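You operate a simulated robot arm through the tools that you are given. There is no shell and no other tool. Be economical: measure what you need, move in short steps, check, and stop when the job is done.

You run a simulated two-armed robot. Do the job below in one go: nothing can be reset, and whatever is moved stays where it is left.

## Task
Fetch the green tag and set it on the top of the jug shelf. Shut the clip drawer. Take the lid off the olives jar and lay it down on the winder side of the net bench. Pull the bag drawer open. Do these in any order. Set down upright: green tag.

It is judged by the outcome, as a careful person would: the job done as asked, and still so three seconds after it is handed in. It fails if anything else is knocked over, pushed out of place, dropped, spilled or broken. Lids that push on must go on centred and level and be pressed home; caps that screw on are set level and turned clockwise until they are tight.

## Robot
Two 7-joint arms with two-finger grippers on one trunk, on a base that drives. Base frame: it is fixed to the floor where the robot stands at the start and does not move with it; the origin is under the middle of the robot, x ahead of it, y to its left, z up. Units: m, degrees, N and s.
The left shoulder is at the start at [0.025, 0.212, 1.256], the right one opposite. With the tool pointing down near the work surface each hand reaches from about 0.1 to 0.74 m from the robot's upright axis, wherever it stands, measured 20 degrees to its own side. Places, roughly: bag drawer [-0.3, -6.3, 0.8]; clip drawer [0.4, -0.3, 0.7]; green tag [0.5, 0, 0.75]; olives jar [1, -1, 0.75]; top of the jug shelf [-2, 0.9, 0.4]. Payload 2.2 kg a hand.
The TCP of each hand is the grasp point between the finger pads, 0.019 m short of the fingertips. In the tool frame z runs along the fingers and y along their closing line. The gripper opens to 0.116 m. The gripper's body begins 0.07 m behind the TCP.
Orientation is told as [roll, pitch, yaw] about the base's x, y, z axes, in that order, counted from this pose: with the fingers straight down and closing along the base's y, the tool's x points along the base's -x, its y along +y and its z along -z.

## Interface
- The arms move only by the tool send_rows. It takes "left_rows", "right_rows" or both (then of equal length, played together; a hand with none holds still); each is a list of rows, each an object (a shift or turn left out is 0, a gripper value left out holds the last) with "fingers": the opening, from 0 (shut) to 1 (fully open); "translation": the shift along the base's x, y, z in m, a list of three; "delta_rot": the turn, a rotation vector about the base's x, y, z in rad, a list of three. In form: [{"fingers": fingers, "translation": [tx, ty, tz], "delta_rot": [ax, ay, az]}, ...]. A call has 1 to 8 rows; each row is the pose to reach, as a shift and turn from the pose commanded when the call began. A row lasts 0.2 s, in which the tool goes at most 0.05 m and 8.6 degrees; a call with a longer step from one row to the next is refused whole, and so is a gripper value outside its range. Where a pose cannot be reached the arm comes as near as it can. A force on the tool above 40 N (or 10 N above the force at the start of the call, whichever is more), or a blocked arm, ends the call early, and 0.2 s more pass. Each finger halts on what it meets, pressing with about 32 N; the grip force reading is that of the motor and also rises with nothing between the fingers. The clock runs only during rows and for 0.2 s after the last one: add rows that repeat a pose to give the fingers time. The reply holds the time, the measured pose of the TCP, the force on the tool along the base axes, the opening and the grip force, in the units named above and with some noise, with the torque about the TCP (base axes, N m) and any sound that the robot's microphone picked up, and new pictures: "show" is both (left out), scene, wrist or none (wrist: the cameras of the hands that moved).
- Cameras (640 x 400 px; columns grow to the right, rows downward): "scene" is now at [0.0986, -0.0202, 1.3913]; the picture's right is [-0.52, -0.86, -0.00], its down [-0.70, 0.43, -0.57] and it looks along [0.49, -0.30, -0.82] (base axes); focal length 282 px, centre (320, 200). "left" rides on the left gripper at [0.069, 0.015, -0.097] in its tool frame; the picture's right is [-0.22, 0.98, 0.00], its down [-0.76, -0.17, -0.63] and it looks along [-0.62, -0.14, 0.77] (tool axes); focal length 251 px, centre (320, 200). "right" rides on the right gripper at [0.069, -0.015, -0.097] in its tool frame; the picture's right is [0.21, 0.98, 0.00], its down [-0.76, 0.17, -0.63] and it looks along [-0.62, 0.14, 0.77] (tool axes); focal length 251 px, centre (320, 200). There is no depth. A picture from a camera that has moved, and an enlarged one, comes with that camera's place and axes in the base frame and with its lens. The place of the scene camera against the robot may be out by one fixed shift of up to 0.025 m in any direction.
- slide_trunk(by): slides the trunk up (or, below 0, down) by that many m; the arms and the scene camera ride with it, the base frame stays. It gives what a move gives, with no picture.
- steer(legs): drives the robot by 1 to 6 legs, each [ahead, left, turn to the left] in m, m and degrees, along the robot's own axes; the way and the turn of a leg run together, so that a leg with both is an arc; at most 1.5 m and 180 degrees a leg. The arms and the cameras ride along, it lands a little off, and it stops where it bumps. It gives what a move gives, and a new picture of the scene camera.
- pan_tilt(pan, tilt): turns the head with the scene camera to pan (to the left, within 80 degrees either way) and tilt (down, from -29 to 69), counted from straight ahead of the robot. It gives what a move gives, and a new picture of the scene camera.
- inspect(camera, box): a new picture of the part [left, top, right, bottom] of that camera's present view, enlarged. It takes no simulated time.
- job_done(): hands the job in; it is judged then, once.

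Go step by step. Nothing tells you exact positions but the pictures and the camera data: compare them with the known pose of the tool, close in by small moves and look again before you grip or let go. The budget is 165 turns and 260 pictures, counting those below and the enlarged ones. Unless the task says otherwise, let go and move clear before handing in, and close with one line.

The tools are called after "Request:" as a command line: name --argument value ..., lists and objects as JSON in quotes. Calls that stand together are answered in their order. send_rows: Moves the arms, as the interface text tells. Its arguments: {"type":"object","properties":{"left_rows":{"type":"array"},"right_rows":{"type":"array"},"show":{"type":"string","enum":["both","scene","wrist","none"]}},"required":[]} The other tools are called the same way: slide_trunk (by) slides the trunk up or down; steer (legs) drives the base; pan_tilt (pan, tilt) turns the head that bears the scene camera; inspect (camera, box) takes an enlarged picture of a part of a camera's view; job_done () hands the job in.

At the start:

```text
clock: 0.0
left_tool_pos: [0.4739, -0.0387, 1.0643]
left_tcp_rot: [0.0, 0.0, 0.1]
left_ft_force: [-0.6, -1.0, -0.5]
left_wrist_torque: [0.01, -0.02, 0.02]
left_grip_width: 0.116
left_grip_force: 0.0
right_tool_pos: [0.3699, -0.4795, 0.9929]
right_tcp_rot: [0.0, 0.1, 0.0]
right_ft_force: [0.9, 0.0, -0.7]
right_wrist_torque: [0.0, 0.02, 0.01]
right_grip_width: 0.1161
right_grip_force: 0.0
trunk travel left (down, up): [-0.4, 0.09]
robot x, y, heading: [0.0026, 0.0024, 0.1]
head pan, tilt: [-31.2, 54.9]
```

scene: 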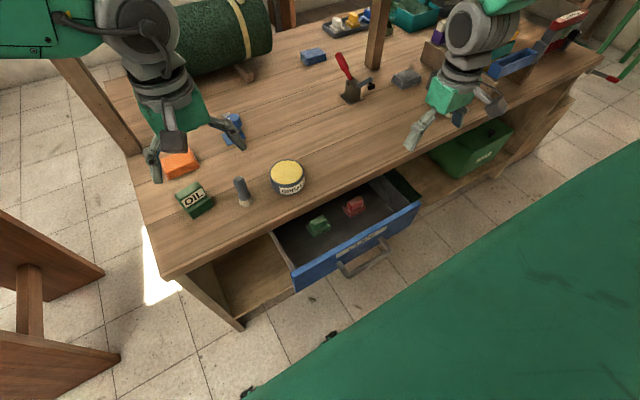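
right: 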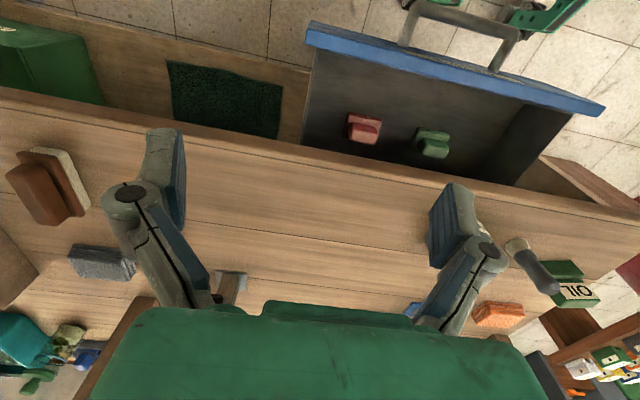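
left: 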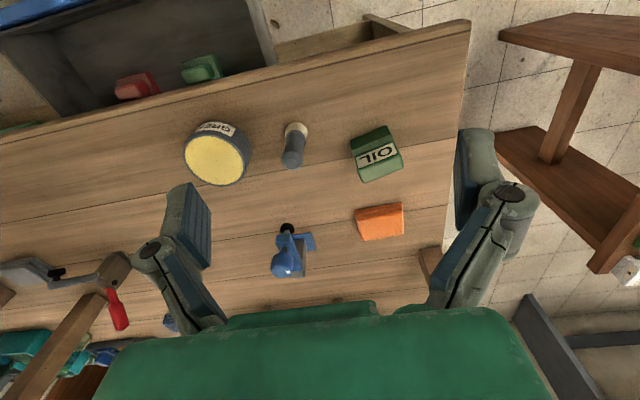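

I see a bench with an open blue drawer (probably the clip drawer) and several items on top. I'll look closer at the bench and labels first.

Request:
inspect --camera "scene" --box '[120, 80, 440, 300]'

Request:
inspect --camera "scene" --box '[300, 0, 640, 200]'

Request:
pan_tilt --pan -30 --tilt 20

Request:
pan_tilt --pan 50 --tilt 25

```text
1.82 times, centred on (280, 190) of scene
camera zoom: at [0.0986, -0.0202, 1.3913], right [-0.52, -0.86, 0.0], down [-0.7, 0.43, -0.57], along [0.49, -0.3, -0.82], focal length 513 px, centre (393, 218)
```

zoom: 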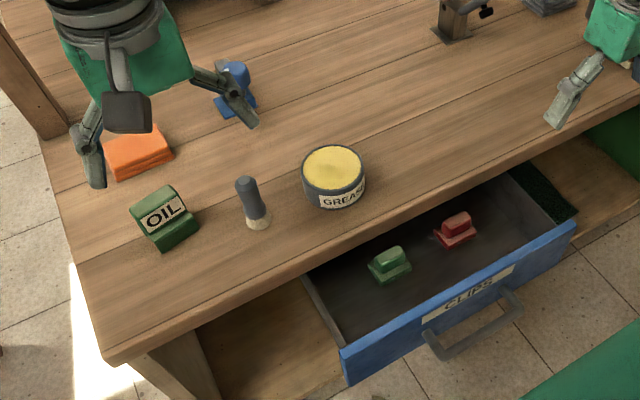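

```text
1.88 times, centred on (470, 100) of scene
camera zoom: at [0.0986, -0.0202, 1.3913], right [-0.52, -0.86, 0.0], down [-0.7, 0.43, -0.57], along [0.49, -0.3, -0.82], focal length 531 px, centre (38, 388)
```

zoom: 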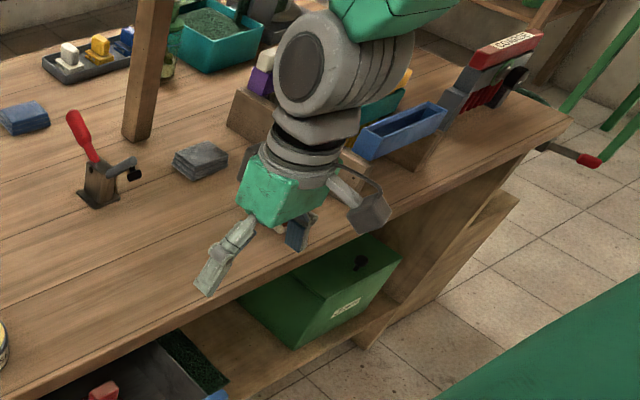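

```text
clock: 1.0
left_tool_pos: [0.47, -0.0379, 1.0655]
left_tcp_rot: [0.0, -0.3, 0.1]
left_ft_force: [0.6, 0.0, -0.6]
left_wrist_torque: [-0.02, -0.01, -0.03]
left_grip_width: 0.116
left_grip_force: 0.1
right_tool_pos: [0.3665, -0.4778, 0.9956]
right_tcp_rot: [-0.1, 0.0, 0.0]
right_ft_force: [0.1, 0.7, 0.3]
right_wrist_torque: [0.0, 0.01, 0.0]
right_grip_width: 0.1159
right_grip_force: 0.2
trunk travel left (down, up): [-0.4, 0.09]
robot x, y, heading: [0.0003, 0.0011, -0.0]
head pan, tilt: [-30.0, 20.0]
camera scene: at [0.1178, -0.0292, 1.4431], right [-0.5, -0.87, 0.0], down [-0.3, 0.17, -0.94], along [0.81, -0.47, -0.35], focal length 282 px, centre (320, 200)
```

scene: 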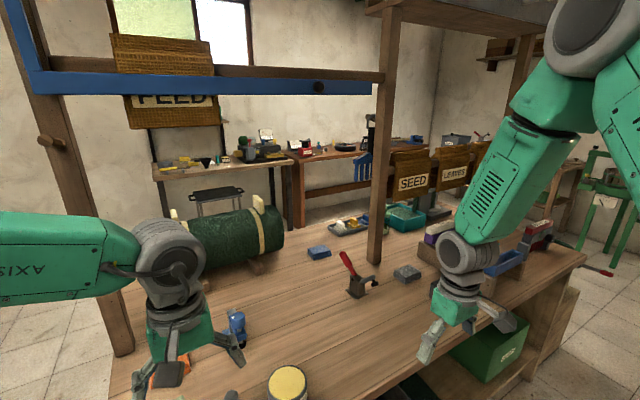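

```text
clock: 2.5
left_tool_pos: [0.4692, -0.0368, 1.0662]
left_tcp_rot: [-0.2, -0.2, 0.0]
left_ft_force: [-0.4, -0.2, 0.3]
left_wrist_torque: [0.01, -0.04, 0.0]
left_grip_width: 0.1159
left_grip_force: 0.0
right_tool_pos: [0.366, -0.4786, 0.9958]
right_tcp_rot: [-0.1, -0.1, 0.0]
right_ft_force: [-0.2, 0.4, 0.1]
right_wrist_torque: [0.0, 0.03, 0.0]
right_grip_width: 0.1161
right_grip_force: 0.0
trunk travel left (down, up): [-0.4, 0.09]
robot x, y, heading: [-0.0031, -0.0002, 0.0]
head pan, tilt: [50.0, 25.0]
camera scene: at [0.0962, 0.088, 1.4355], right [0.77, -0.64, 0.0], down [-0.28, -0.32, -0.91], along [0.58, 0.69, -0.42], focal length 282 px, centre (320, 200)
```

scene: 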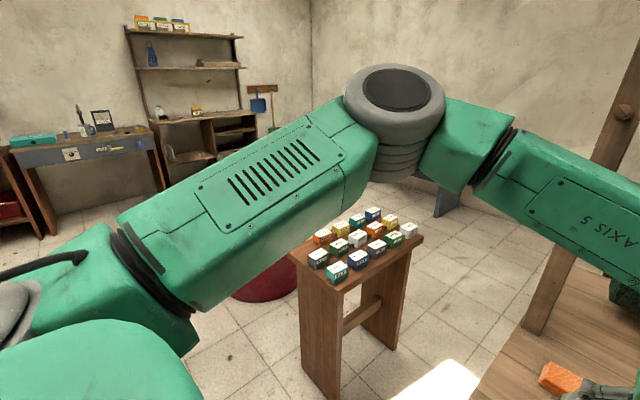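

I need a better look at the bench objects and the room. Panning around with zoom.

Request:
inspect --camera "left" --box '[130, 20, 450, 320]'

Request:
inspect --camera "scene" --box '[0, 0, 320, 200]'

Request:
pan_tilt --pan -50 --tilt 20

Request:
inspect --camera "scene" --box '[0, 100, 320, 300]'

Request:
pan_tilt --pan -80 --tilt 15

Request:
pan_tilt --pan 80 --tilt 15

```text
1.33 times, centred on (290, 170) of left
camera zoom: at [0.4006, -0.0219, 1.1618], right [0.21, 0.98, 0.0], down [0.75, -0.16, 0.63], along [0.62, -0.14, -0.77], focal length 335 px, centre (360, 240)
```

zoom: 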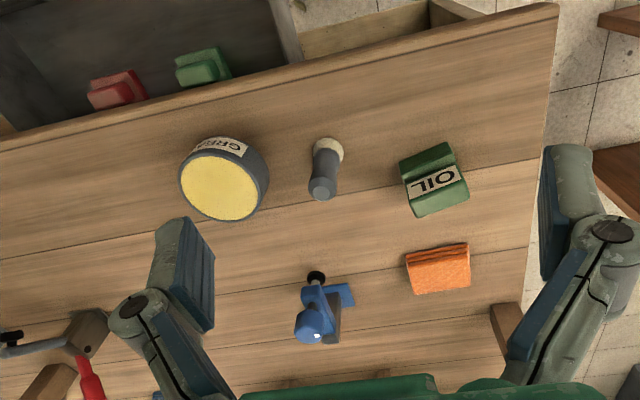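

```text
2.00 times, centred on (160, 100) of scene
camera zoom: at [0.0962, 0.088, 1.4355], right [0.77, -0.64, 0.0], down [-0.28, -0.32, -0.91], along [0.58, 0.69, -0.42], focal length 565 px, centre (640, 400)
```

zoom: 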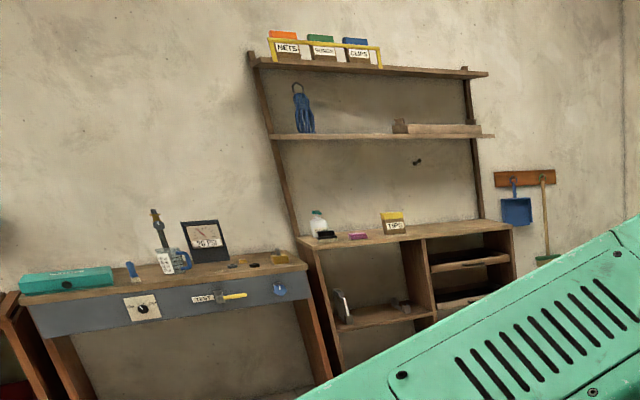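

```text
clock: 4.3
left_tool_pos: [0.4701, -0.0378, 1.067]
left_tcp_rot: [0.0, -0.2, 0.1]
left_ft_force: [-0.4, 0.1, 0.4]
left_wrist_torque: [-0.02, -0.03, -0.01]
left_grip_width: 0.116
left_grip_force: 0.1
right_tool_pos: [0.3663, -0.4777, 0.9953]
right_tcp_rot: [-0.1, -0.1, 0.0]
right_ft_force: [0.3, 0.6, 0.1]
right_wrist_torque: [-0.03, -0.03, 0.0]
right_grip_width: 0.116
right_grip_force: 0.0
trunk travel left (down, up): [-0.4, 0.09]
robot x, y, heading: [0.0015, -0.0008, -0.1]
head pan, tilt: [-50.0, 20.0]
camera scene: at [0.0969, -0.0541, 1.4432], right [-0.77, -0.64, 0.0], down [-0.22, 0.26, -0.94], along [0.6, -0.72, -0.35], focal length 282 px, centre (320, 200)
```

scene: 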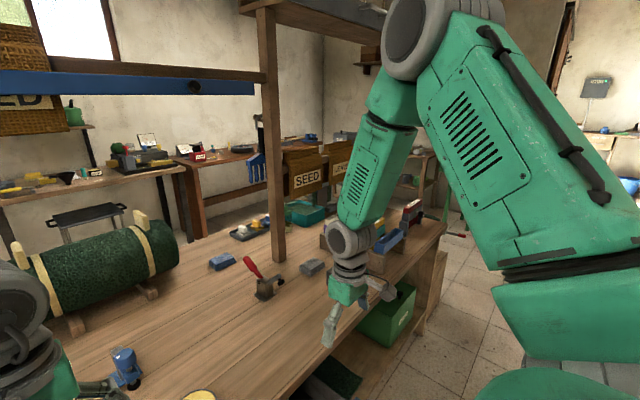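

```text
2.00 times, centred on (160, 200) of scene
camera zoom: at [0.0969, -0.0541, 1.4432], right [-0.77, -0.64, 0.0], down [-0.22, 0.26, -0.94], along [0.6, -0.72, -0.35], focal length 565 px, centre (640, 200)
```

zoom: 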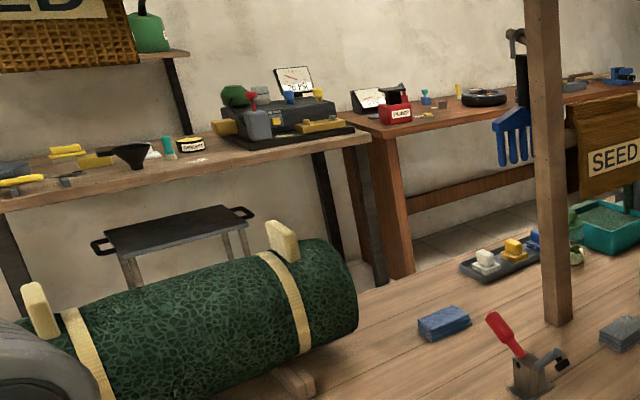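

```text
clock: 5.2
left_tool_pos: [0.4699, -0.0373, 1.0655]
left_tcp_rot: [-0.1, -0.2, 0.1]
left_ft_force: [-0.4, -0.5, 1.1]
left_wrist_torque: [0.02, 0.0, 0.02]
left_grip_width: 0.1163
left_grip_force: 0.1
right_tool_pos: [0.3654, -0.478, 0.9949]
right_tcp_rot: [-0.3, -0.1, 0.0]
right_ft_force: [-0.8, -0.4, 0.0]
right_wrist_torque: [0.03, -0.02, 0.01]
right_grip_width: 0.1161
right_grip_force: 0.0
trunk travel left (down, up): [-0.4, 0.09]
robot x, y, heading: [-0.0035, 0.0001, -0.1]
head pan, tilt: [-80.0, 15.0]
camera scene: at [0.0533, -0.0747, 1.4515], right [-0.98, -0.17, 0.0], down [-0.05, 0.26, -0.96], along [0.17, -0.95, -0.26], focal length 282 px, centre (320, 200)
```

scene: 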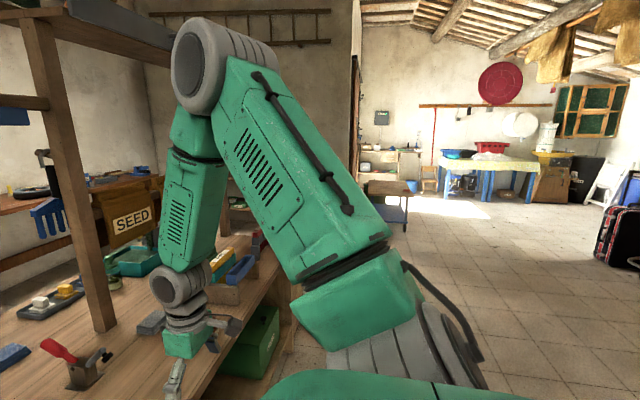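

```text
clock: 7.7
left_tool_pos: [0.4686, -0.0383, 1.0656]
left_tcp_rot: [0.0, -0.2, 0.1]
left_ft_force: [0.1, -0.5, 0.2]
left_wrist_torque: [0.01, 0.0, -0.01]
left_grip_width: 0.1158
left_grip_force: 0.1
right_tool_pos: [0.3666, -0.4772, 0.9948]
right_tcp_rot: [-0.2, 0.0, 0.0]
right_ft_force: [0.1, 0.1, -0.3]
right_wrist_torque: [-0.06, -0.02, -0.04]
right_grip_width: 0.116
right_grip_force: 0.1
trunk travel left (down, up): [-0.4, 0.09]
robot x, y, heading: [0.0005, 0.0028, -0.1]
head pan, tilt: [80.0, 15.0]
camera scene: at [0.0532, 0.1094, 1.452], right [0.98, -0.17, 0.0], down [-0.05, -0.25, -0.97], along [0.17, 0.95, -0.26], focal length 282 px, centre (320, 200)
```

scene: 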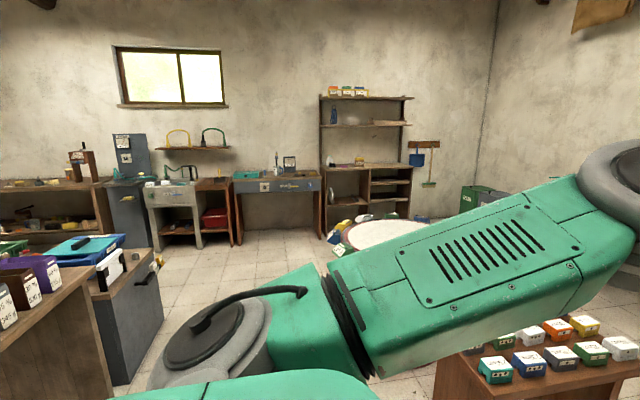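

The green block labelled OIL near [0.6, 0.05] is the likely "green tag". I'll zoom on the stool's blocks and on the left shelf, then tilt down at the bench.

Request:
inspect --camera "scene" --box '[0, 170, 160, 400]'

Request:
inspect --camera "scene" --box '[440, 280, 640, 400]'

Request:
pan_tilt --pan -5 --tilt 50

Request:
inspect --camera "scene" --box '[240, 140, 440, 300]'

Request:
inspect --camera "left" --box '[320, 100, 440, 250]'

```text
1.74 times, centred on (80, 285) of scene
camera zoom: at [0.0532, 0.1094, 1.452], right [0.98, -0.17, 0.0], down [-0.05, -0.25, -0.97], along [0.17, 0.95, -0.26], focal length 491 px, centre (737, 52)
```

zoom: 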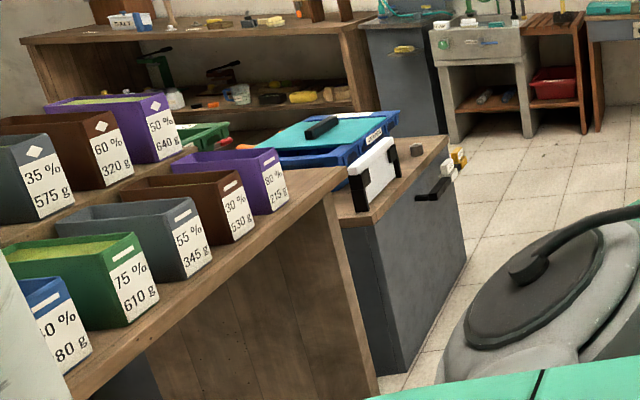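

```text
3.20 times, centred on (540, 340) of scene
camera zoom: at [0.0532, 0.1094, 1.452], right [0.98, -0.17, 0.0], down [-0.05, -0.25, -0.97], along [0.17, 0.95, -0.26], focal length 903 px, centre (-384, -248)
```

zoom: 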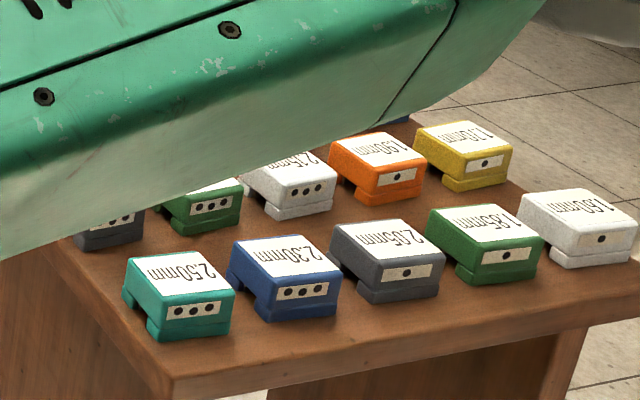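

```text
clock: 9.3
left_tool_pos: [0.4702, -0.0375, 1.0656]
left_tcp_rot: [0.1, -0.2, 0.0]
left_ft_force: [-0.3, 0.1, -0.4]
left_wrist_torque: [0.03, 0.03, -0.03]
left_grip_width: 0.1159
left_grip_force: 0.0
right_tool_pos: [0.3656, -0.4785, 0.9963]
right_tcp_rot: [-0.1, -0.1, 0.0]
right_ft_force: [-0.2, -0.4, 0.7]
right_wrist_torque: [-0.01, 0.01, -0.04]
right_grip_width: 0.1163
right_grip_force: 0.0
trunk travel left (down, up): [-0.4, 0.09]
robot x, y, heading: [-0.0001, -0.0032, -0.1]
head pan, tilt: [-5.0, 50.0]
camera scene: at [0.1136, 0.0108, 1.3978], right [-0.09, -1.0, 0.0], down [-0.77, 0.07, -0.64], along [0.64, -0.05, -0.77], focal length 282 px, centre (320, 200)
```

scene: 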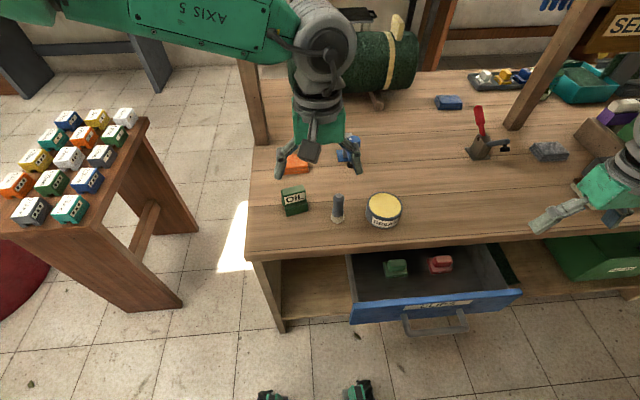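

```text
2.50 times, centred on (340, 220) of scene
camera zoom: at [0.1136, 0.0108, 1.3978], right [-0.09, -1.0, 0.0], down [-0.77, 0.07, -0.64], along [0.64, -0.05, -0.77], focal length 706 px, centre (270, 150)
```

zoom: 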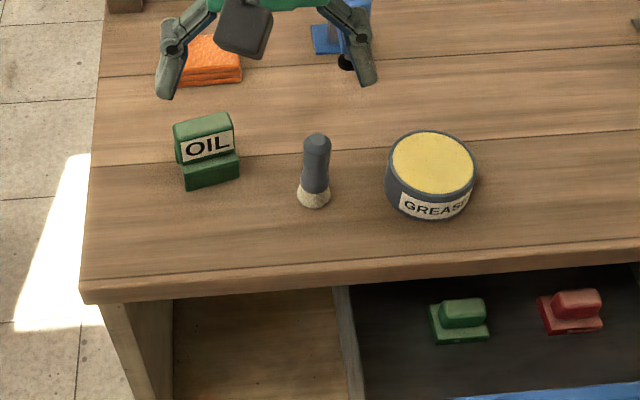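

```text
2.67 times, centred on (380, 175) of left
camera zoom: at [0.4005, -0.022, 1.1618], right [0.21, 0.98, 0.0], down [0.75, -0.17, 0.63], along [0.62, -0.14, -0.77], focal length 670 px, centre (160, 267)
```

zoom: 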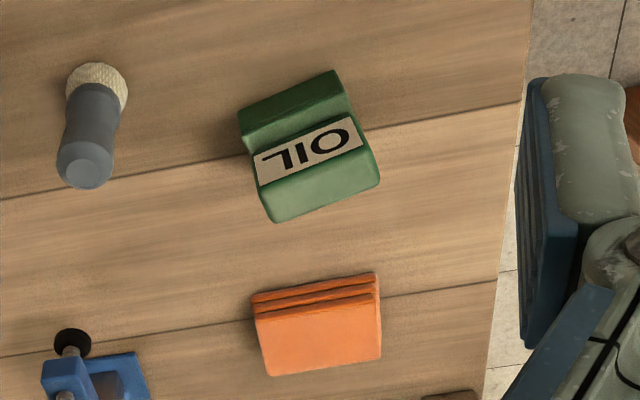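

The tag is the green OIL block at about (0.63, 0.02); the clip drawer is open with its front at about x=0.35, y=-0.3. I'll shut the drawer first with the right hand: move it back in front of the handle with closed fingers.

Request:
send_rows --right_rows '[{"fingers": 0, "translation": [-0.04, 0.03, 0]}, {"translation": [-0.08, 0.06, 0]}, {"translation": [-0.12, 0.09, 0]}, {"translation": [-0.16, 0.12, 0]}, {"translation": [-0.18, 0.15, -0.03]}, {"translation": [-0.18, 0.15, -0.08]}, {"translation": [-0.18, 0.15, -0.13]}, {"translation": [-0.18, 0.15, -0.18]}]' --show "both"

```text
clock: 11.1
left_tool_pos: [0.4694, -0.0398, 1.0655]
left_tcp_rot: [0.1, -0.1, -0.1]
left_ft_force: [-0.1, 0.2, -0.3]
left_wrist_torque: [0.04, -0.04, 0.02]
left_grip_width: 0.1159
left_grip_force: 0.1
right_tool_pos: [0.1849, -0.3278, 0.8163]
right_tcp_rot: [0.0, -0.2, 0.1]
right_ft_force: [1.0, 0.2, 0.3]
right_wrist_torque: [0.02, 0.02, 0.02]
right_grip_width: 0.0
right_grip_force: 28.0
right hand out of reach, approached as far as the arm can: row 3, 4, 5, 6, 7
trunk travel left (down, up): [-0.4, 0.09]
robot x, y, heading: [-0.0008, 0.0014, -0.2]
head pan, tilt: [-5.0, 50.0]
camera scene: at [0.1144, 0.0094, 1.3977], right [-0.09, -1.0, 0.0], down [-0.77, 0.07, -0.64], along [0.64, -0.05, -0.77], focal length 282 px, centre (320, 200)
camera right: at [0.1145, -0.3441, 0.913], right [-0.21, 0.98, 0.0], down [0.76, 0.17, 0.63], along [0.62, 0.14, -0.77], focal length 251 px, centre (320, 200)
```

scene: 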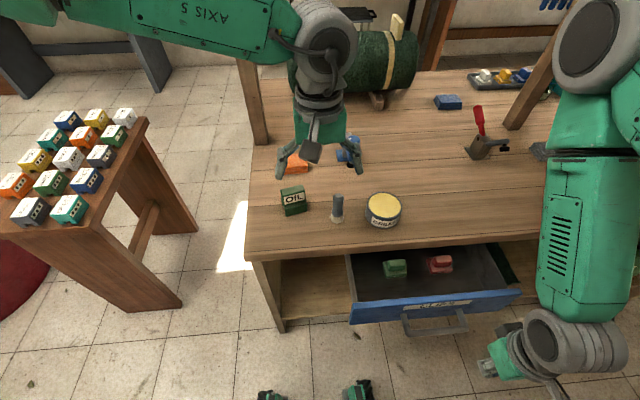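
right: 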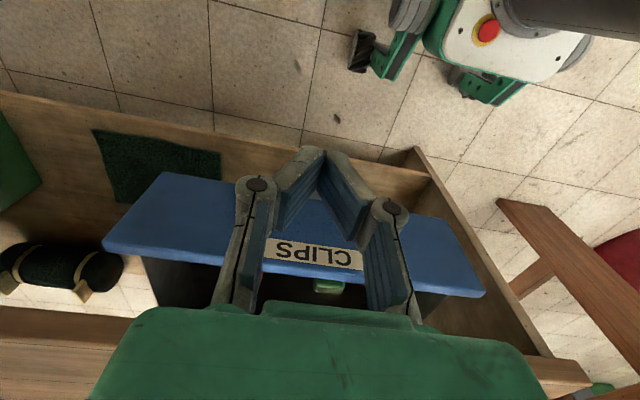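

The drawer's centre is y≈-0.295 with its front at z 0.57–0.73. I'll lower the closed hand to z≈0.66 and push forward.

Request:
send_rows --right_rows '[{"translation": [0, 0.03, -0.04]}, {"translation": [0, 0.03, -0.08]}, {"translation": [0, 0.03, -0.12]}, {"translation": [0, 0.03, -0.15]}, {"translation": [0.03, 0.03, -0.15]}]' --show "both"

```text
clock: 12.3
left_tool_pos: [0.4704, -0.0366, 1.0658]
left_tcp_rot: [-0.1, -0.1, 0.1]
left_ft_force: [-0.3, -0.4, -0.3]
left_wrist_torque: [-0.05, -0.05, 0.01]
left_grip_width: 0.1162
left_grip_force: 0.0
right_tool_pos: [0.2174, -0.2959, 0.6679]
right_tcp_rot: [-0.2, -0.1, 0.0]
right_ft_force: [0.3, -0.2, -0.7]
right_wrist_torque: [0.01, -0.05, 0.01]
right_grip_width: 0.0003
right_grip_force: 28.3
trunk travel left (down, up): [-0.4, 0.09]
robot x, y, heading: [-0.002, 0.0034, 0.0]
head pan, tilt: [-5.0, 50.0]
camera scene: at [0.1143, 0.0123, 1.3977], right [-0.09, -1.0, 0.0], down [-0.77, 0.07, -0.64], along [0.64, -0.05, -0.77], focal length 282 px, centre (320, 200)
camera right: at [0.1464, -0.3127, 0.7647], right [-0.21, 0.98, 0.0], down [0.76, 0.17, 0.63], along [0.62, 0.13, -0.77], focal length 251 px, centre (320, 200)
```

scene: 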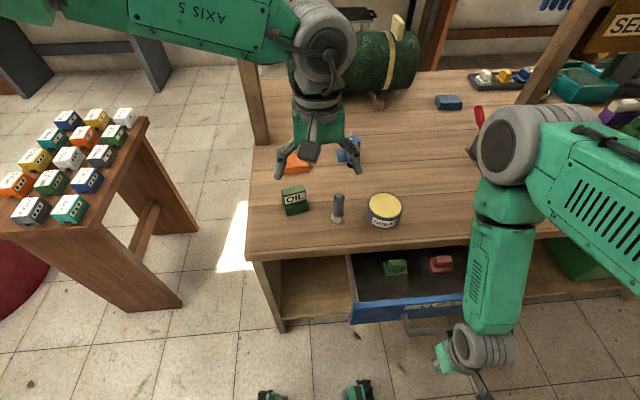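
right: 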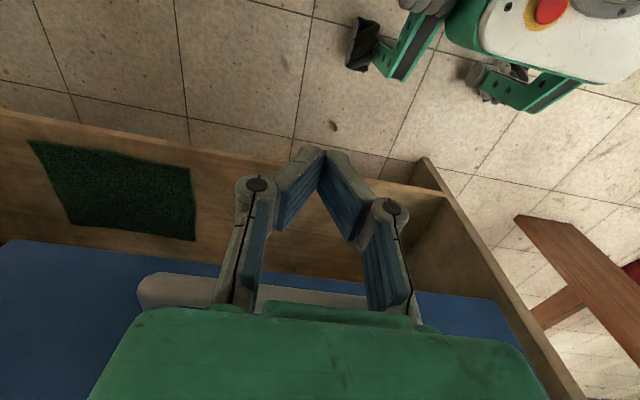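

The handle bar is right ahead of the fingers at about the same height. Pushing in small steps.

Request:
send_rows --right_rows '[{"translation": [0.02, -0.02, 0]}, {"translation": [0.04, -0.02, 0]}, {"translation": [0.06, -0.02, 0]}, {"translation": [0.08, -0.02, 0]}, {"translation": [0.1, -0.02, 0]}, {"translation": [0.12, -0.02, 0]}]' --show "both"

```text
clock: 13.7
left_tool_pos: [0.4693, -0.0384, 1.0644]
left_tcp_rot: [0.1, -0.1, 0.0]
left_ft_force: [-0.7, -0.2, -0.5]
left_wrist_torque: [0.01, 0.02, -0.06]
left_grip_width: 0.1159
left_grip_force: 0.0
right_tool_pos: [0.3392, -0.3173, 0.6629]
right_tcp_rot: [0.0, -0.1, 0.0]
right_ft_force: [-0.1, 0.1, 0.2]
right_wrist_torque: [0.0, -0.02, 0.0]
right_grip_width: 0.0002
right_grip_force: 29.0
trunk travel left (down, up): [-0.4, 0.09]
robot x, y, heading: [0.0019, -0.0008, 0.0]
head pan, tilt: [-5.0, 50.0]
camera scene: at [0.1145, 0.0115, 1.3977], right [-0.09, -1.0, 0.0], down [-0.77, 0.07, -0.64], along [0.64, -0.05, -0.77], focal length 282 px, centre (320, 200)
camera right: at [0.2675, -0.3329, 0.7605], right [-0.21, 0.98, 0.0], down [0.76, 0.17, 0.63], along [0.62, 0.14, -0.77], focal length 251 px, centre (320, 200)
```

scene: 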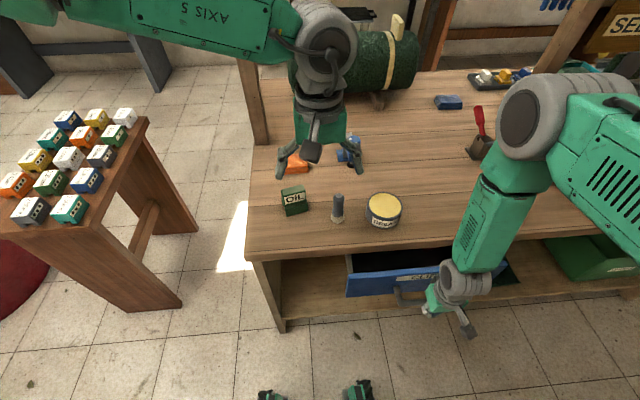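
right: 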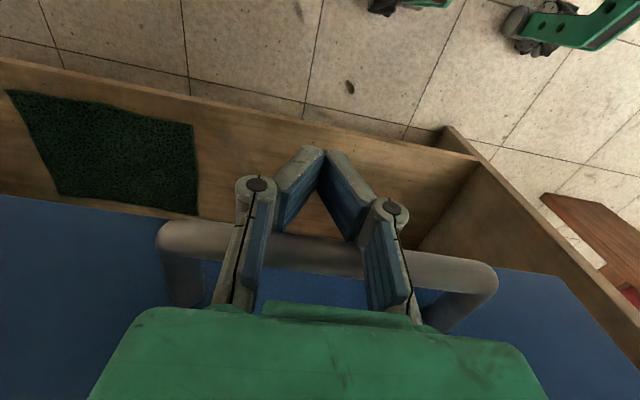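

The drawer is moving in nicely. Keep pushing until it stops.

Request:
send_rows --right_rows '[{"translation": [0.02, 0, 0]}, {"translation": [0.04, 0, 0]}, {"translation": [0.06, 0, 0]}, {"translation": [0.08, 0, 0]}, {"translation": [0.1, 0, 0]}]' --show "both"

```text
clock: 14.6
left_tool_pos: [0.4664, -0.0371, 1.0677]
left_tcp_rot: [-0.2, -0.4, 0.0]
left_ft_force: [0.2, -0.1, 0.4]
left_wrist_torque: [-0.03, 0.0, -0.03]
left_grip_width: 0.1159
left_grip_force: 0.1
right_tool_pos: [0.3866, -0.3154, 0.6625]
right_tcp_rot: [-0.1, 1.2, 0.0]
right_ft_force: [0.7, -0.2, 0.8]
right_wrist_torque: [-0.04, 0.0, 0.01]
right_grip_width: 0.0
right_grip_force: 28.5
trunk travel left (down, up): [-0.4, 0.09]
robot x, y, heading: [0.0009, -0.0028, 0.1]
head pan, tilt: [-5.0, 50.0]
stopped in row 4 (right hand): the force on the tool passed its limit at 48 N (the readings are from after the stop); the commanded pose is now the measured one
camera scene: at [0.1125, 0.0135, 1.3978], right [-0.09, -1.0, 0.0], down [-0.77, 0.07, -0.64], along [0.64, -0.06, -0.77], focal length 282 px, centre (320, 200)
camera right: at [0.3184, -0.3313, 0.7617], right [-0.22, 0.98, 0.0], down [0.77, 0.17, 0.62], along [0.6, 0.13, -0.79], focal length 251 px, centre (320, 200)
```

scene: 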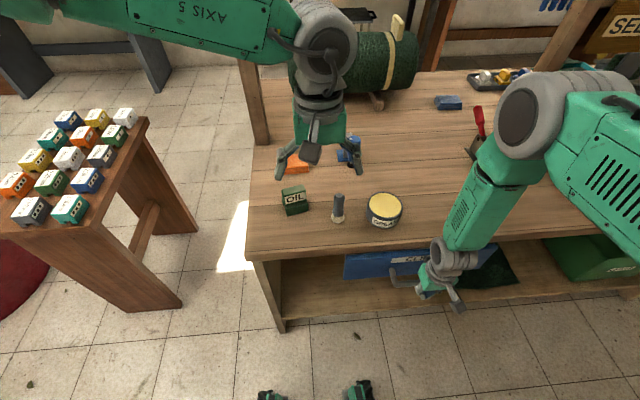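
right: 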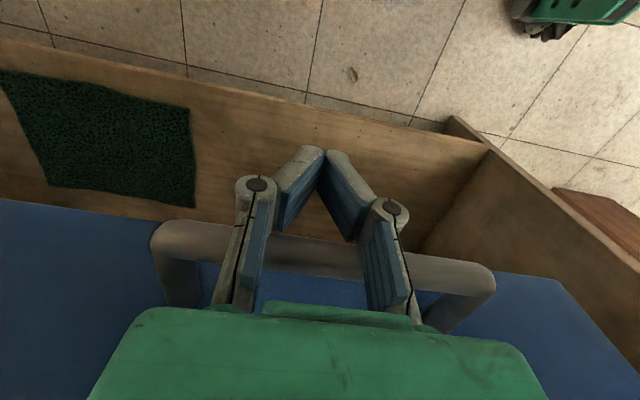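

It stopped hard; likely shut. I'll back off and check.

Request:
send_rows --right_rows '[{"translation": [-0.05, 0, 0]}, {"translation": [-0.1, 0, 0]}, {"translation": [-0.14, -0.03, 0]}, {"translation": [-0.16, -0.06, 0.04]}, {"translation": [-0.16, -0.1, 0.08]}]' --show "wrist"

Request:
pan_tilt --pan -20 --tilt 60

```text
refused: row 4 steps farther than a row can; nothing moved
```

```text
clock: 15.4
left_tool_pos: [0.4658, -0.0368, 1.0662]
left_tcp_rot: [-0.2, -0.3, -0.1]
left_ft_force: [0.1, -0.6, 0.0]
left_wrist_torque: [-0.03, 0.02, -0.02]
left_grip_width: 0.1161
left_grip_force: 0.0
right_tool_pos: [0.387, -0.3173, 0.6632]
right_tcp_rot: [-0.1, 1.2, 0.0]
right_ft_force: [-0.2, -0.4, 0.2]
right_wrist_torque: [0.0, -0.01, 0.01]
right_grip_width: 0.0
right_grip_force: 28.8
trunk travel left (down, up): [-0.4, 0.09]
robot x, y, heading: [0.0018, 0.0011, -0.2]
head pan, tilt: [-20.0, 60.0]
camera scene: at [0.1001, -0.004, 1.3852], right [-0.34, -0.94, 0.0], down [-0.82, 0.3, -0.5], along [0.47, -0.17, -0.87], focal length 282 px, centre (320, 200)
```

scene: 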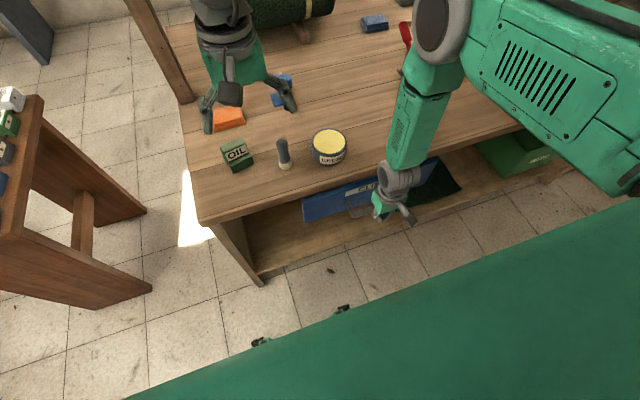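

Request:
send_rows --right_rows '[{"translation": [-0.045, 0, 0]}, {"translation": [-0.09, 0, 0]}, {"translation": [-0.13, 0, 0]}, {"translation": [-0.16, 0, 0.03]}, {"translation": [-0.16, 0, 0.07]}]' --show "both"

```text
clock: 16.6
left_tool_pos: [0.4667, -0.0373, 1.0674]
left_tcp_rot: [-0.1, -0.4, 0.0]
left_ft_force: [-0.1, -0.2, -1.0]
left_wrist_torque: [0.0, 0.03, -0.01]
left_grip_width: 0.116
left_grip_force: 0.1
right_tool_pos: [0.2278, -0.3178, 0.7327]
right_tcp_rot: [0.0, 1.3, 0.0]
right_ft_force: [-0.8, -0.4, 0.4]
right_wrist_torque: [0.0, -0.02, 0.0]
right_grip_width: 0.0002
right_grip_force: 28.3
trunk travel left (down, up): [-0.4, 0.09]
robot x, y, heading: [-0.0009, -0.0007, -0.3]
head pan, tilt: [-20.0, 60.0]
camera scene: at [0.0994, -0.0034, 1.3853], right [-0.34, -0.94, 0.0], down [-0.82, 0.3, -0.5], along [0.47, -0.17, -0.87], focal length 282 px, centre (320, 200)
camera right: at [0.1585, -0.3338, 0.8305], right [-0.21, 0.98, 0.0], down [0.77, 0.17, 0.62], along [0.6, 0.13, -0.79], focal length 251 px, centre (320, 200)
```

scene: 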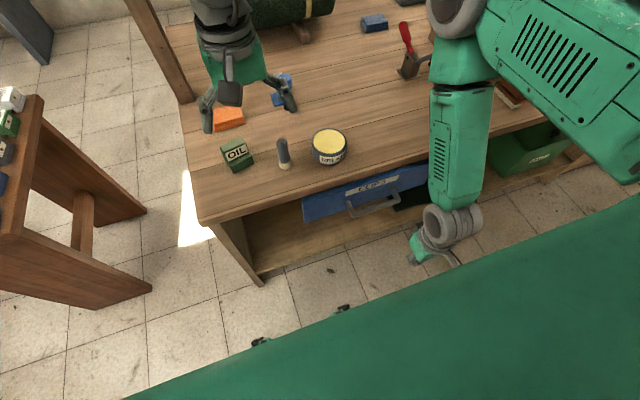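
right: 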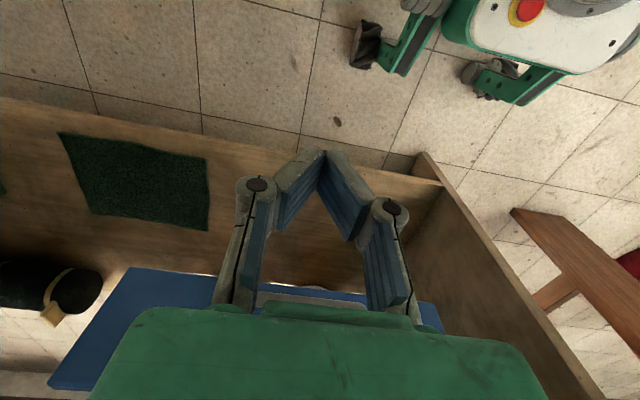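

Request:
inspect --camera "scene" --box '[280, 140, 440, 240]'

```text
4.00 times, centred on (360, 190) of scene
camera zoom: at [0.0994, -0.0034, 1.3853], right [-0.34, -0.94, 0.0], down [-0.82, 0.3, -0.5], along [0.47, -0.17, -0.87], focal length 1129 px, centre (160, 240)
```

zoom: 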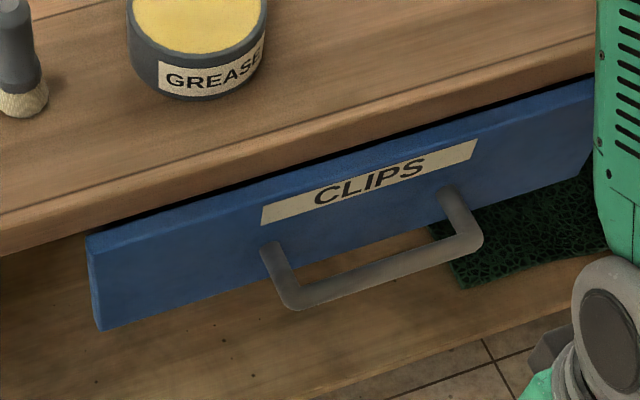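

The front is now just at the bench edge. One more slow push to confirm that it is fully home.

Request:
send_rows --right_rows '[{"translation": [0.0, 0, -0.04]}, {"translation": [0.0, 0, -0.07]}, {"translation": [0.04, 0, -0.07]}, {"translation": [0.08, 0, -0.07]}, {"translation": [0.12, 0, -0.07]}, {"translation": [0.15, 0, -0.07]}, {"translation": [0.165, 0, -0.07]}, {"translation": [0.18, 0, -0.07]}]' --show "none"

Request:
send_rows --right_rows '[{"translation": [0.01, 0, 0]}, {"translation": [0.02, 0, 0]}, {"translation": [0.03, 0, 0]}]' --show "none"

Request:
send_rows --right_rows '[{"translation": [-0.04, 0, 0]}, {"translation": [-0.08, 0, 0]}, {"translation": [-0.12, 0, 0]}, {"translation": [-0.16, 0, 0]}, {"translation": [-0.17, 0, 0.04]}, {"translation": [-0.17, 0, 0.09]}, {"translation": [-0.17, -0.03, 0.13]}, {"translation": [-0.17, -0.06, 0.17]}]' --show "scene"

```text
clock: 18.3
left_tool_pos: [0.4632, -0.0374, 1.0683]
left_tcp_rot: [-0.1, -0.5, 0.0]
left_ft_force: [0.8, -0.4, 0.2]
left_wrist_torque: [0.0, 0.0, 0.0]
left_grip_width: 0.1162
left_grip_force: 0.0
right_tool_pos: [0.3861, -0.3152, 0.6609]
right_tcp_rot: [-0.1, 2.6, 0.0]
right_ft_force: [0.6, 0.6, -0.8]
right_wrist_torque: [-0.01, 0.06, -0.01]
right_grip_width: 0.0058
right_grip_force: 28.4
trunk travel left (down, up): [-0.4, 0.09]
robot x, y, heading: [-0.0001, 0.0004, 0.1]
head pan, tilt: [-20.0, 60.0]
stopped in row 8 (right hand): the force on the tool passed its limit at 48 N (the readings are from after the stop); the commanded pose is now the measured one
```

```text
clock: 18.9
left_tool_pos: [0.4612, -0.0369, 1.0693]
left_tcp_rot: [-0.1, -0.7, -0.2]
left_ft_force: [0.4, -0.1, -1.0]
left_wrist_torque: [-0.01, 0.03, 0.0]
left_grip_width: 0.1162
left_grip_force: 0.0
right_tool_pos: [0.3857, -0.3154, 0.6582]
right_tcp_rot: [-0.1, 4.2, 0.0]
right_ft_force: [-3.1, -0.8, 0.4]
right_wrist_torque: [0.05, -0.28, 0.0]
right_grip_width: 0.0001
right_grip_force: 28.1
trunk travel left (down, up): [-0.4, 0.09]
robot x, y, heading: [-0.003, -0.0007, -0.3]
head pan, tilt: [-20.0, 60.0]
stopped in row 2 (right hand): the force on the tool passed its limit at 47 N (the readings are from after the stop); the commanded pose is now the measured one
```

```text
clock: 20.7
left_tool_pos: [0.4579, -0.0404, 1.0715]
left_tcp_rot: [0.1, -0.8, 0.0]
left_ft_force: [-0.2, 0.3, -1.0]
left_wrist_torque: [0.0, -0.03, 0.0]
left_grip_width: 0.1159
left_grip_force: 0.1
right_tool_pos: [0.2196, -0.3763, 0.827]
right_tcp_rot: [0.0, 3.9, 0.1]
right_ft_force: [-0.2, 0.6, 0.0]
right_wrist_torque: [0.03, -0.02, -0.01]
right_grip_width: 0.0001
right_grip_force: 28.0
trunk travel left (down, up): [-0.4, 0.09]
robot x, y, heading: [0.0027, -0.0031, -0.3]
head pan, tilt: [-20.0, 60.0]
camera scene: at [0.0981, -0.0073, 1.3853], right [-0.34, -0.94, 0.0], down [-0.81, 0.3, -0.5], along [0.47, -0.17, -0.87], focal length 282 px, centre (320, 200)
```

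scene: 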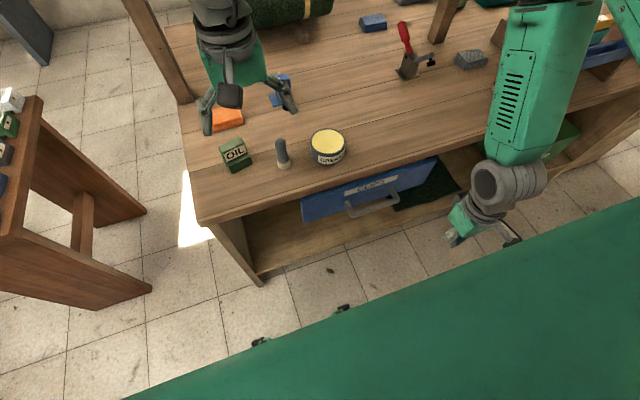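

The drawer is shut (same hard stop). Next: bring the left hand over the green OIL tag, turning about 14° to line up with it.

Request:
send_rows --left_rows '[{"translation": [0.04, 0.015, -0.02], "delta_rot": [0, 0, 0.06]}, {"translation": [0.08, 0.03, -0.04], "delta_rot": [0, 0, 0.12]}, {"translation": [0.11, 0.045, -0.07], "delta_rot": [0, 0, 0.18]}, {"translation": [0.14, 0.055, -0.1], "delta_rot": [0, 0, 0.24]}, {"translation": [0.155, 0.062, -0.14], "delta_rot": [0, 0, 0.24]}, {"translation": [0.155, 0.062, -0.14], "delta_rot": [0, 0, 0.24]}]'

Request:
inspect --camera "left" --box '[200, 40, 440, 300]'

```text
clock: 22.1
left_tool_pos: [0.6158, 0.0281, 0.9289]
left_tcp_rot: [-0.2, -0.8, 13.6]
left_ft_force: [0.3, -0.3, 0.6]
left_wrist_torque: [-0.03, -0.02, 0.0]
left_grip_width: 0.1158
left_grip_force: 0.1
right_tool_pos: [0.22, -0.374, 0.8267]
right_tcp_rot: [-0.1, 3.9, 0.1]
right_ft_force: [-0.2, 0.4, -0.3]
right_wrist_torque: [-0.03, -0.04, -0.05]
right_grip_width: 0.0
right_grip_force: 29.5
trunk travel left (down, up): [-0.4, 0.09]
robot x, y, heading: [-0.0032, 0.0022, 0.1]
head pan, tilt: [-20.0, 60.0]
camera scene: at [0.0996, -0.0035, 1.3853], right [-0.34, -0.94, 0.0], down [-0.82, 0.3, -0.5], along [0.47, -0.17, -0.87], focal length 282 px, centre (320, 200)
camera left: at [0.5443, 0.0277, 1.024], right [-0.02, 1.0, 0.0], down [0.76, 0.02, 0.64], along [0.64, 0.01, -0.77], focal length 251 px, centre (320, 200)
```

scene: 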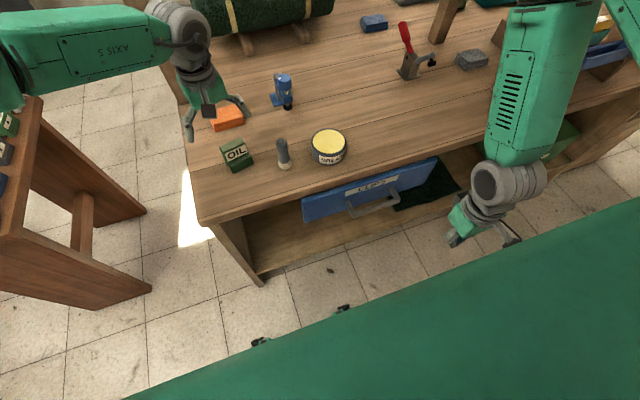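
left: 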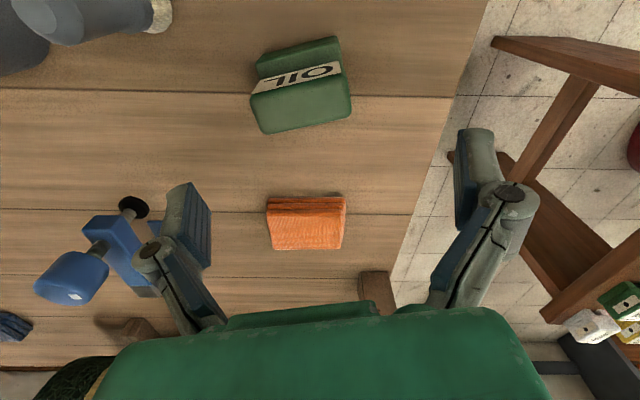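

```text
1.54 times, centred on (320, 170) of left
camera zoom: at [0.5443, 0.0277, 1.024], right [-0.02, 1.0, 0.0], down [0.76, 0.02, 0.64], along [0.64, 0.01, -0.77], focal length 387 px, centre (320, 246)
```

zoom: 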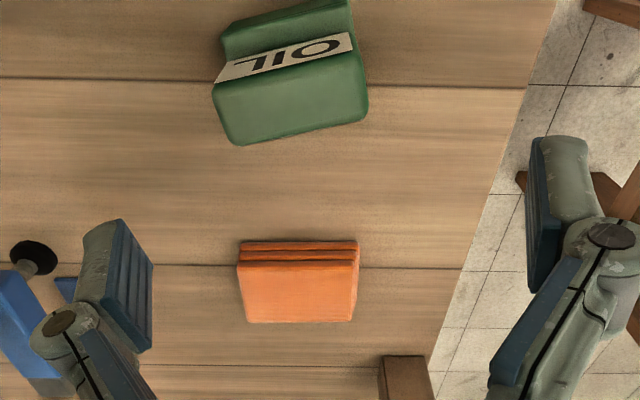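

The tag triangulates to about (0.59, 0.015), top z≈0.87, yaw ≈18°. I'll shift above it and check before descending.

Request:
send_rows --left_rows '[{"translation": [-0.01, -0.007, 0.01], "delta_rot": [0, 0, 0.04]}, {"translation": [-0.02, -0.014, 0.01], "delta_rot": [0, 0, 0.08]}, {"translation": [-0.02, -0.014, 0.01], "delta_rot": [0, 0, 0.08]}]' --show "both"

Request:
inspect --camera "scene" --box '[160, 80, 320, 200]'

```text
clock: 22.9
left_tool_pos: [0.5944, 0.0118, 0.9379]
left_tcp_rot: [-0.1, -0.8, 18.3]
left_ft_force: [-0.3, -0.4, -0.2]
left_wrist_torque: [0.01, 0.0, 0.0]
left_grip_width: 0.1159
left_grip_force: 0.1
right_tool_pos: [0.221, -0.3755, 0.8249]
right_tcp_rot: [-0.2, 4.0, 0.0]
right_ft_force: [0.4, -0.7, 0.0]
right_wrist_torque: [0.02, -0.01, 0.0]
right_grip_width: 0.0
right_grip_force: 28.4
trunk travel left (down, up): [-0.4, 0.09]
robot x, y, heading: [0.0005, -0.0019, -0.4]
head pan, tilt: [-20.0, 60.0]
camera scene: at [0.1003, -0.0046, 1.3851], right [-0.34, -0.94, 0.0], down [-0.82, 0.3, -0.5], along [0.47, -0.17, -0.87], focal length 282 px, centre (320, 200)
camera left: at [0.5242, 0.0043, 1.035], right [-0.1, 0.99, 0.0], down [0.76, 0.08, 0.64], along [0.64, 0.07, -0.77], focal length 251 px, centre (320, 200)
```

scene: 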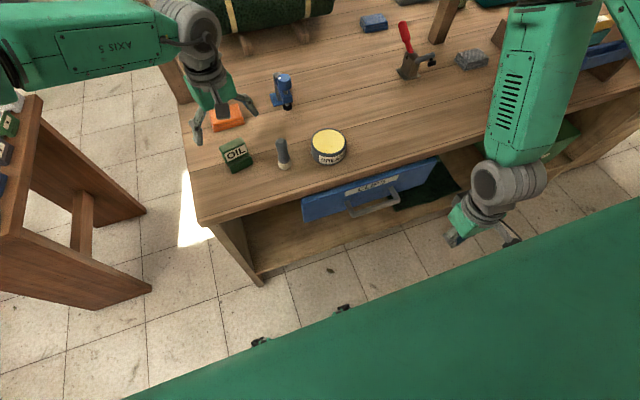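
left: 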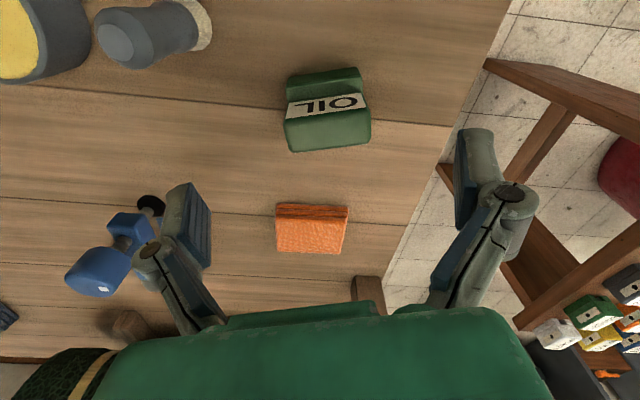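

```text
3.33 times, centred on (240, 140) of scene
camera zoom: at [0.1003, -0.0046, 1.3851], right [-0.34, -0.94, 0.0], down [-0.82, 0.3, -0.5], along [0.47, -0.17, -0.87], focal length 941 px, centre (587, 400)
```

zoom: 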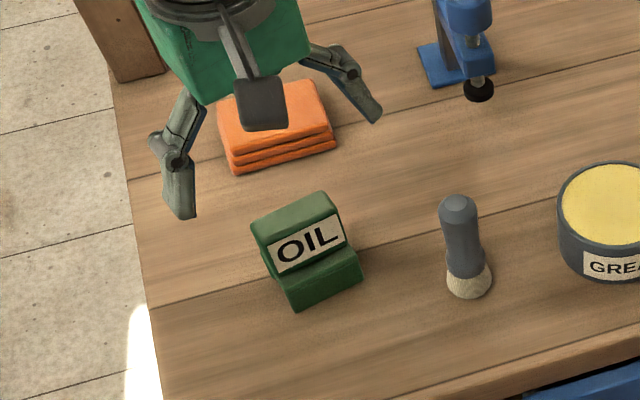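

The tag sits nearly between the fingers. Shift a few mm left, correct yaw to ~16°, and descend partway.

Request:
send_rows --left_rows '[{"translation": [0, 0.005, -0.02], "delta_rot": [0, 0, -0.04]}, {"translation": [0, 0.005, -0.04], "delta_rot": [0, 0, -0.04]}, {"translation": [0, 0.005, -0.06], "delta_rot": [0, 0, -0.04]}, {"translation": [0, 0.005, -0.06], "delta_rot": [0, 0, -0.04]}]' --show "both"

Request:
inspect --camera "scene" --box '[160, 80, 320, 200]'

```text
clock: 23.9
left_tool_pos: [0.5938, 0.0161, 0.8799]
left_tcp_rot: [-0.2, -0.9, 15.9]
left_ft_force: [-0.4, -0.3, 0.2]
left_wrist_torque: [0.01, 0.01, 0.04]
left_grip_width: 0.1159
left_grip_force: 0.0
right_tool_pos: [0.2197, -0.3745, 0.8253]
right_tcp_rot: [0.0, 3.9, 0.0]
right_ft_force: [-0.3, -0.7, 0.6]
right_wrist_torque: [0.0, 0.0, 0.02]
right_grip_width: 0.0
right_grip_force: 28.8
trunk travel left (down, up): [-0.4, 0.09]
robot x, y, heading: [0.0022, 0.0036, -0.2]
head pan, tilt: [-20.0, 60.0]
camera scene: at [0.1, -0.0044, 1.3852], right [-0.34, -0.94, 0.0], down [-0.82, 0.3, -0.5], along [0.47, -0.17, -0.87], focal length 282 px, centre (320, 200)
camera left: at [0.5223, 0.0117, 0.9755], right [-0.06, 1.0, 0.0], down [0.76, 0.05, 0.64], along [0.64, 0.04, -0.77], focal length 251 px, centre (320, 200)
```

scene: 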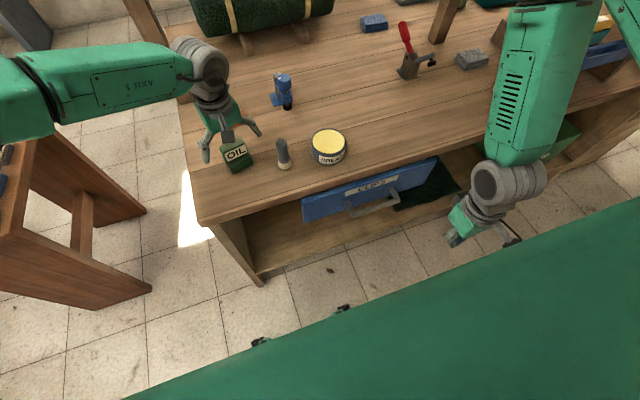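
left: 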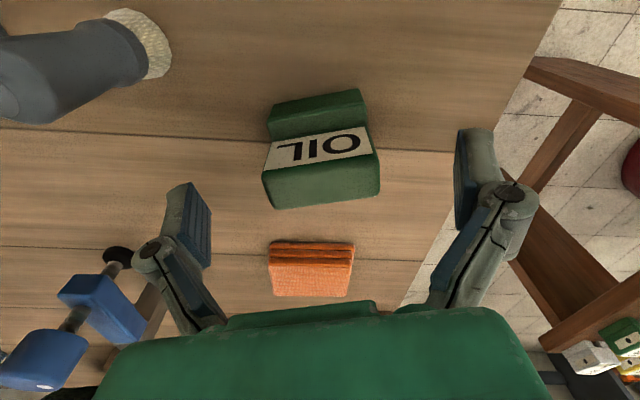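

```text
3.33 times, centred on (240, 140) of scene
camera zoom: at [0.1, -0.0044, 1.3852], right [-0.34, -0.94, 0.0], down [-0.82, 0.3, -0.5], along [0.47, -0.17, -0.87], focal length 941 px, centre (587, 400)
```

zoom: 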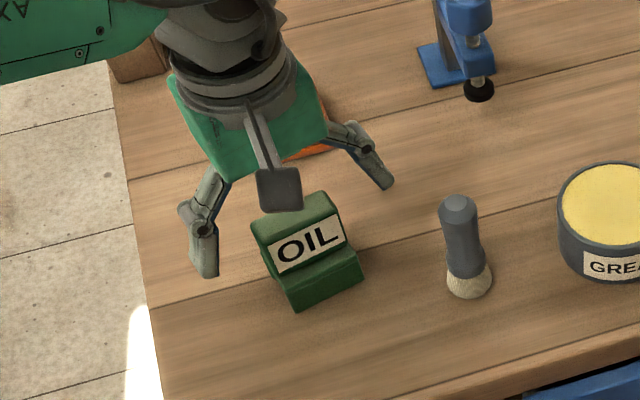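

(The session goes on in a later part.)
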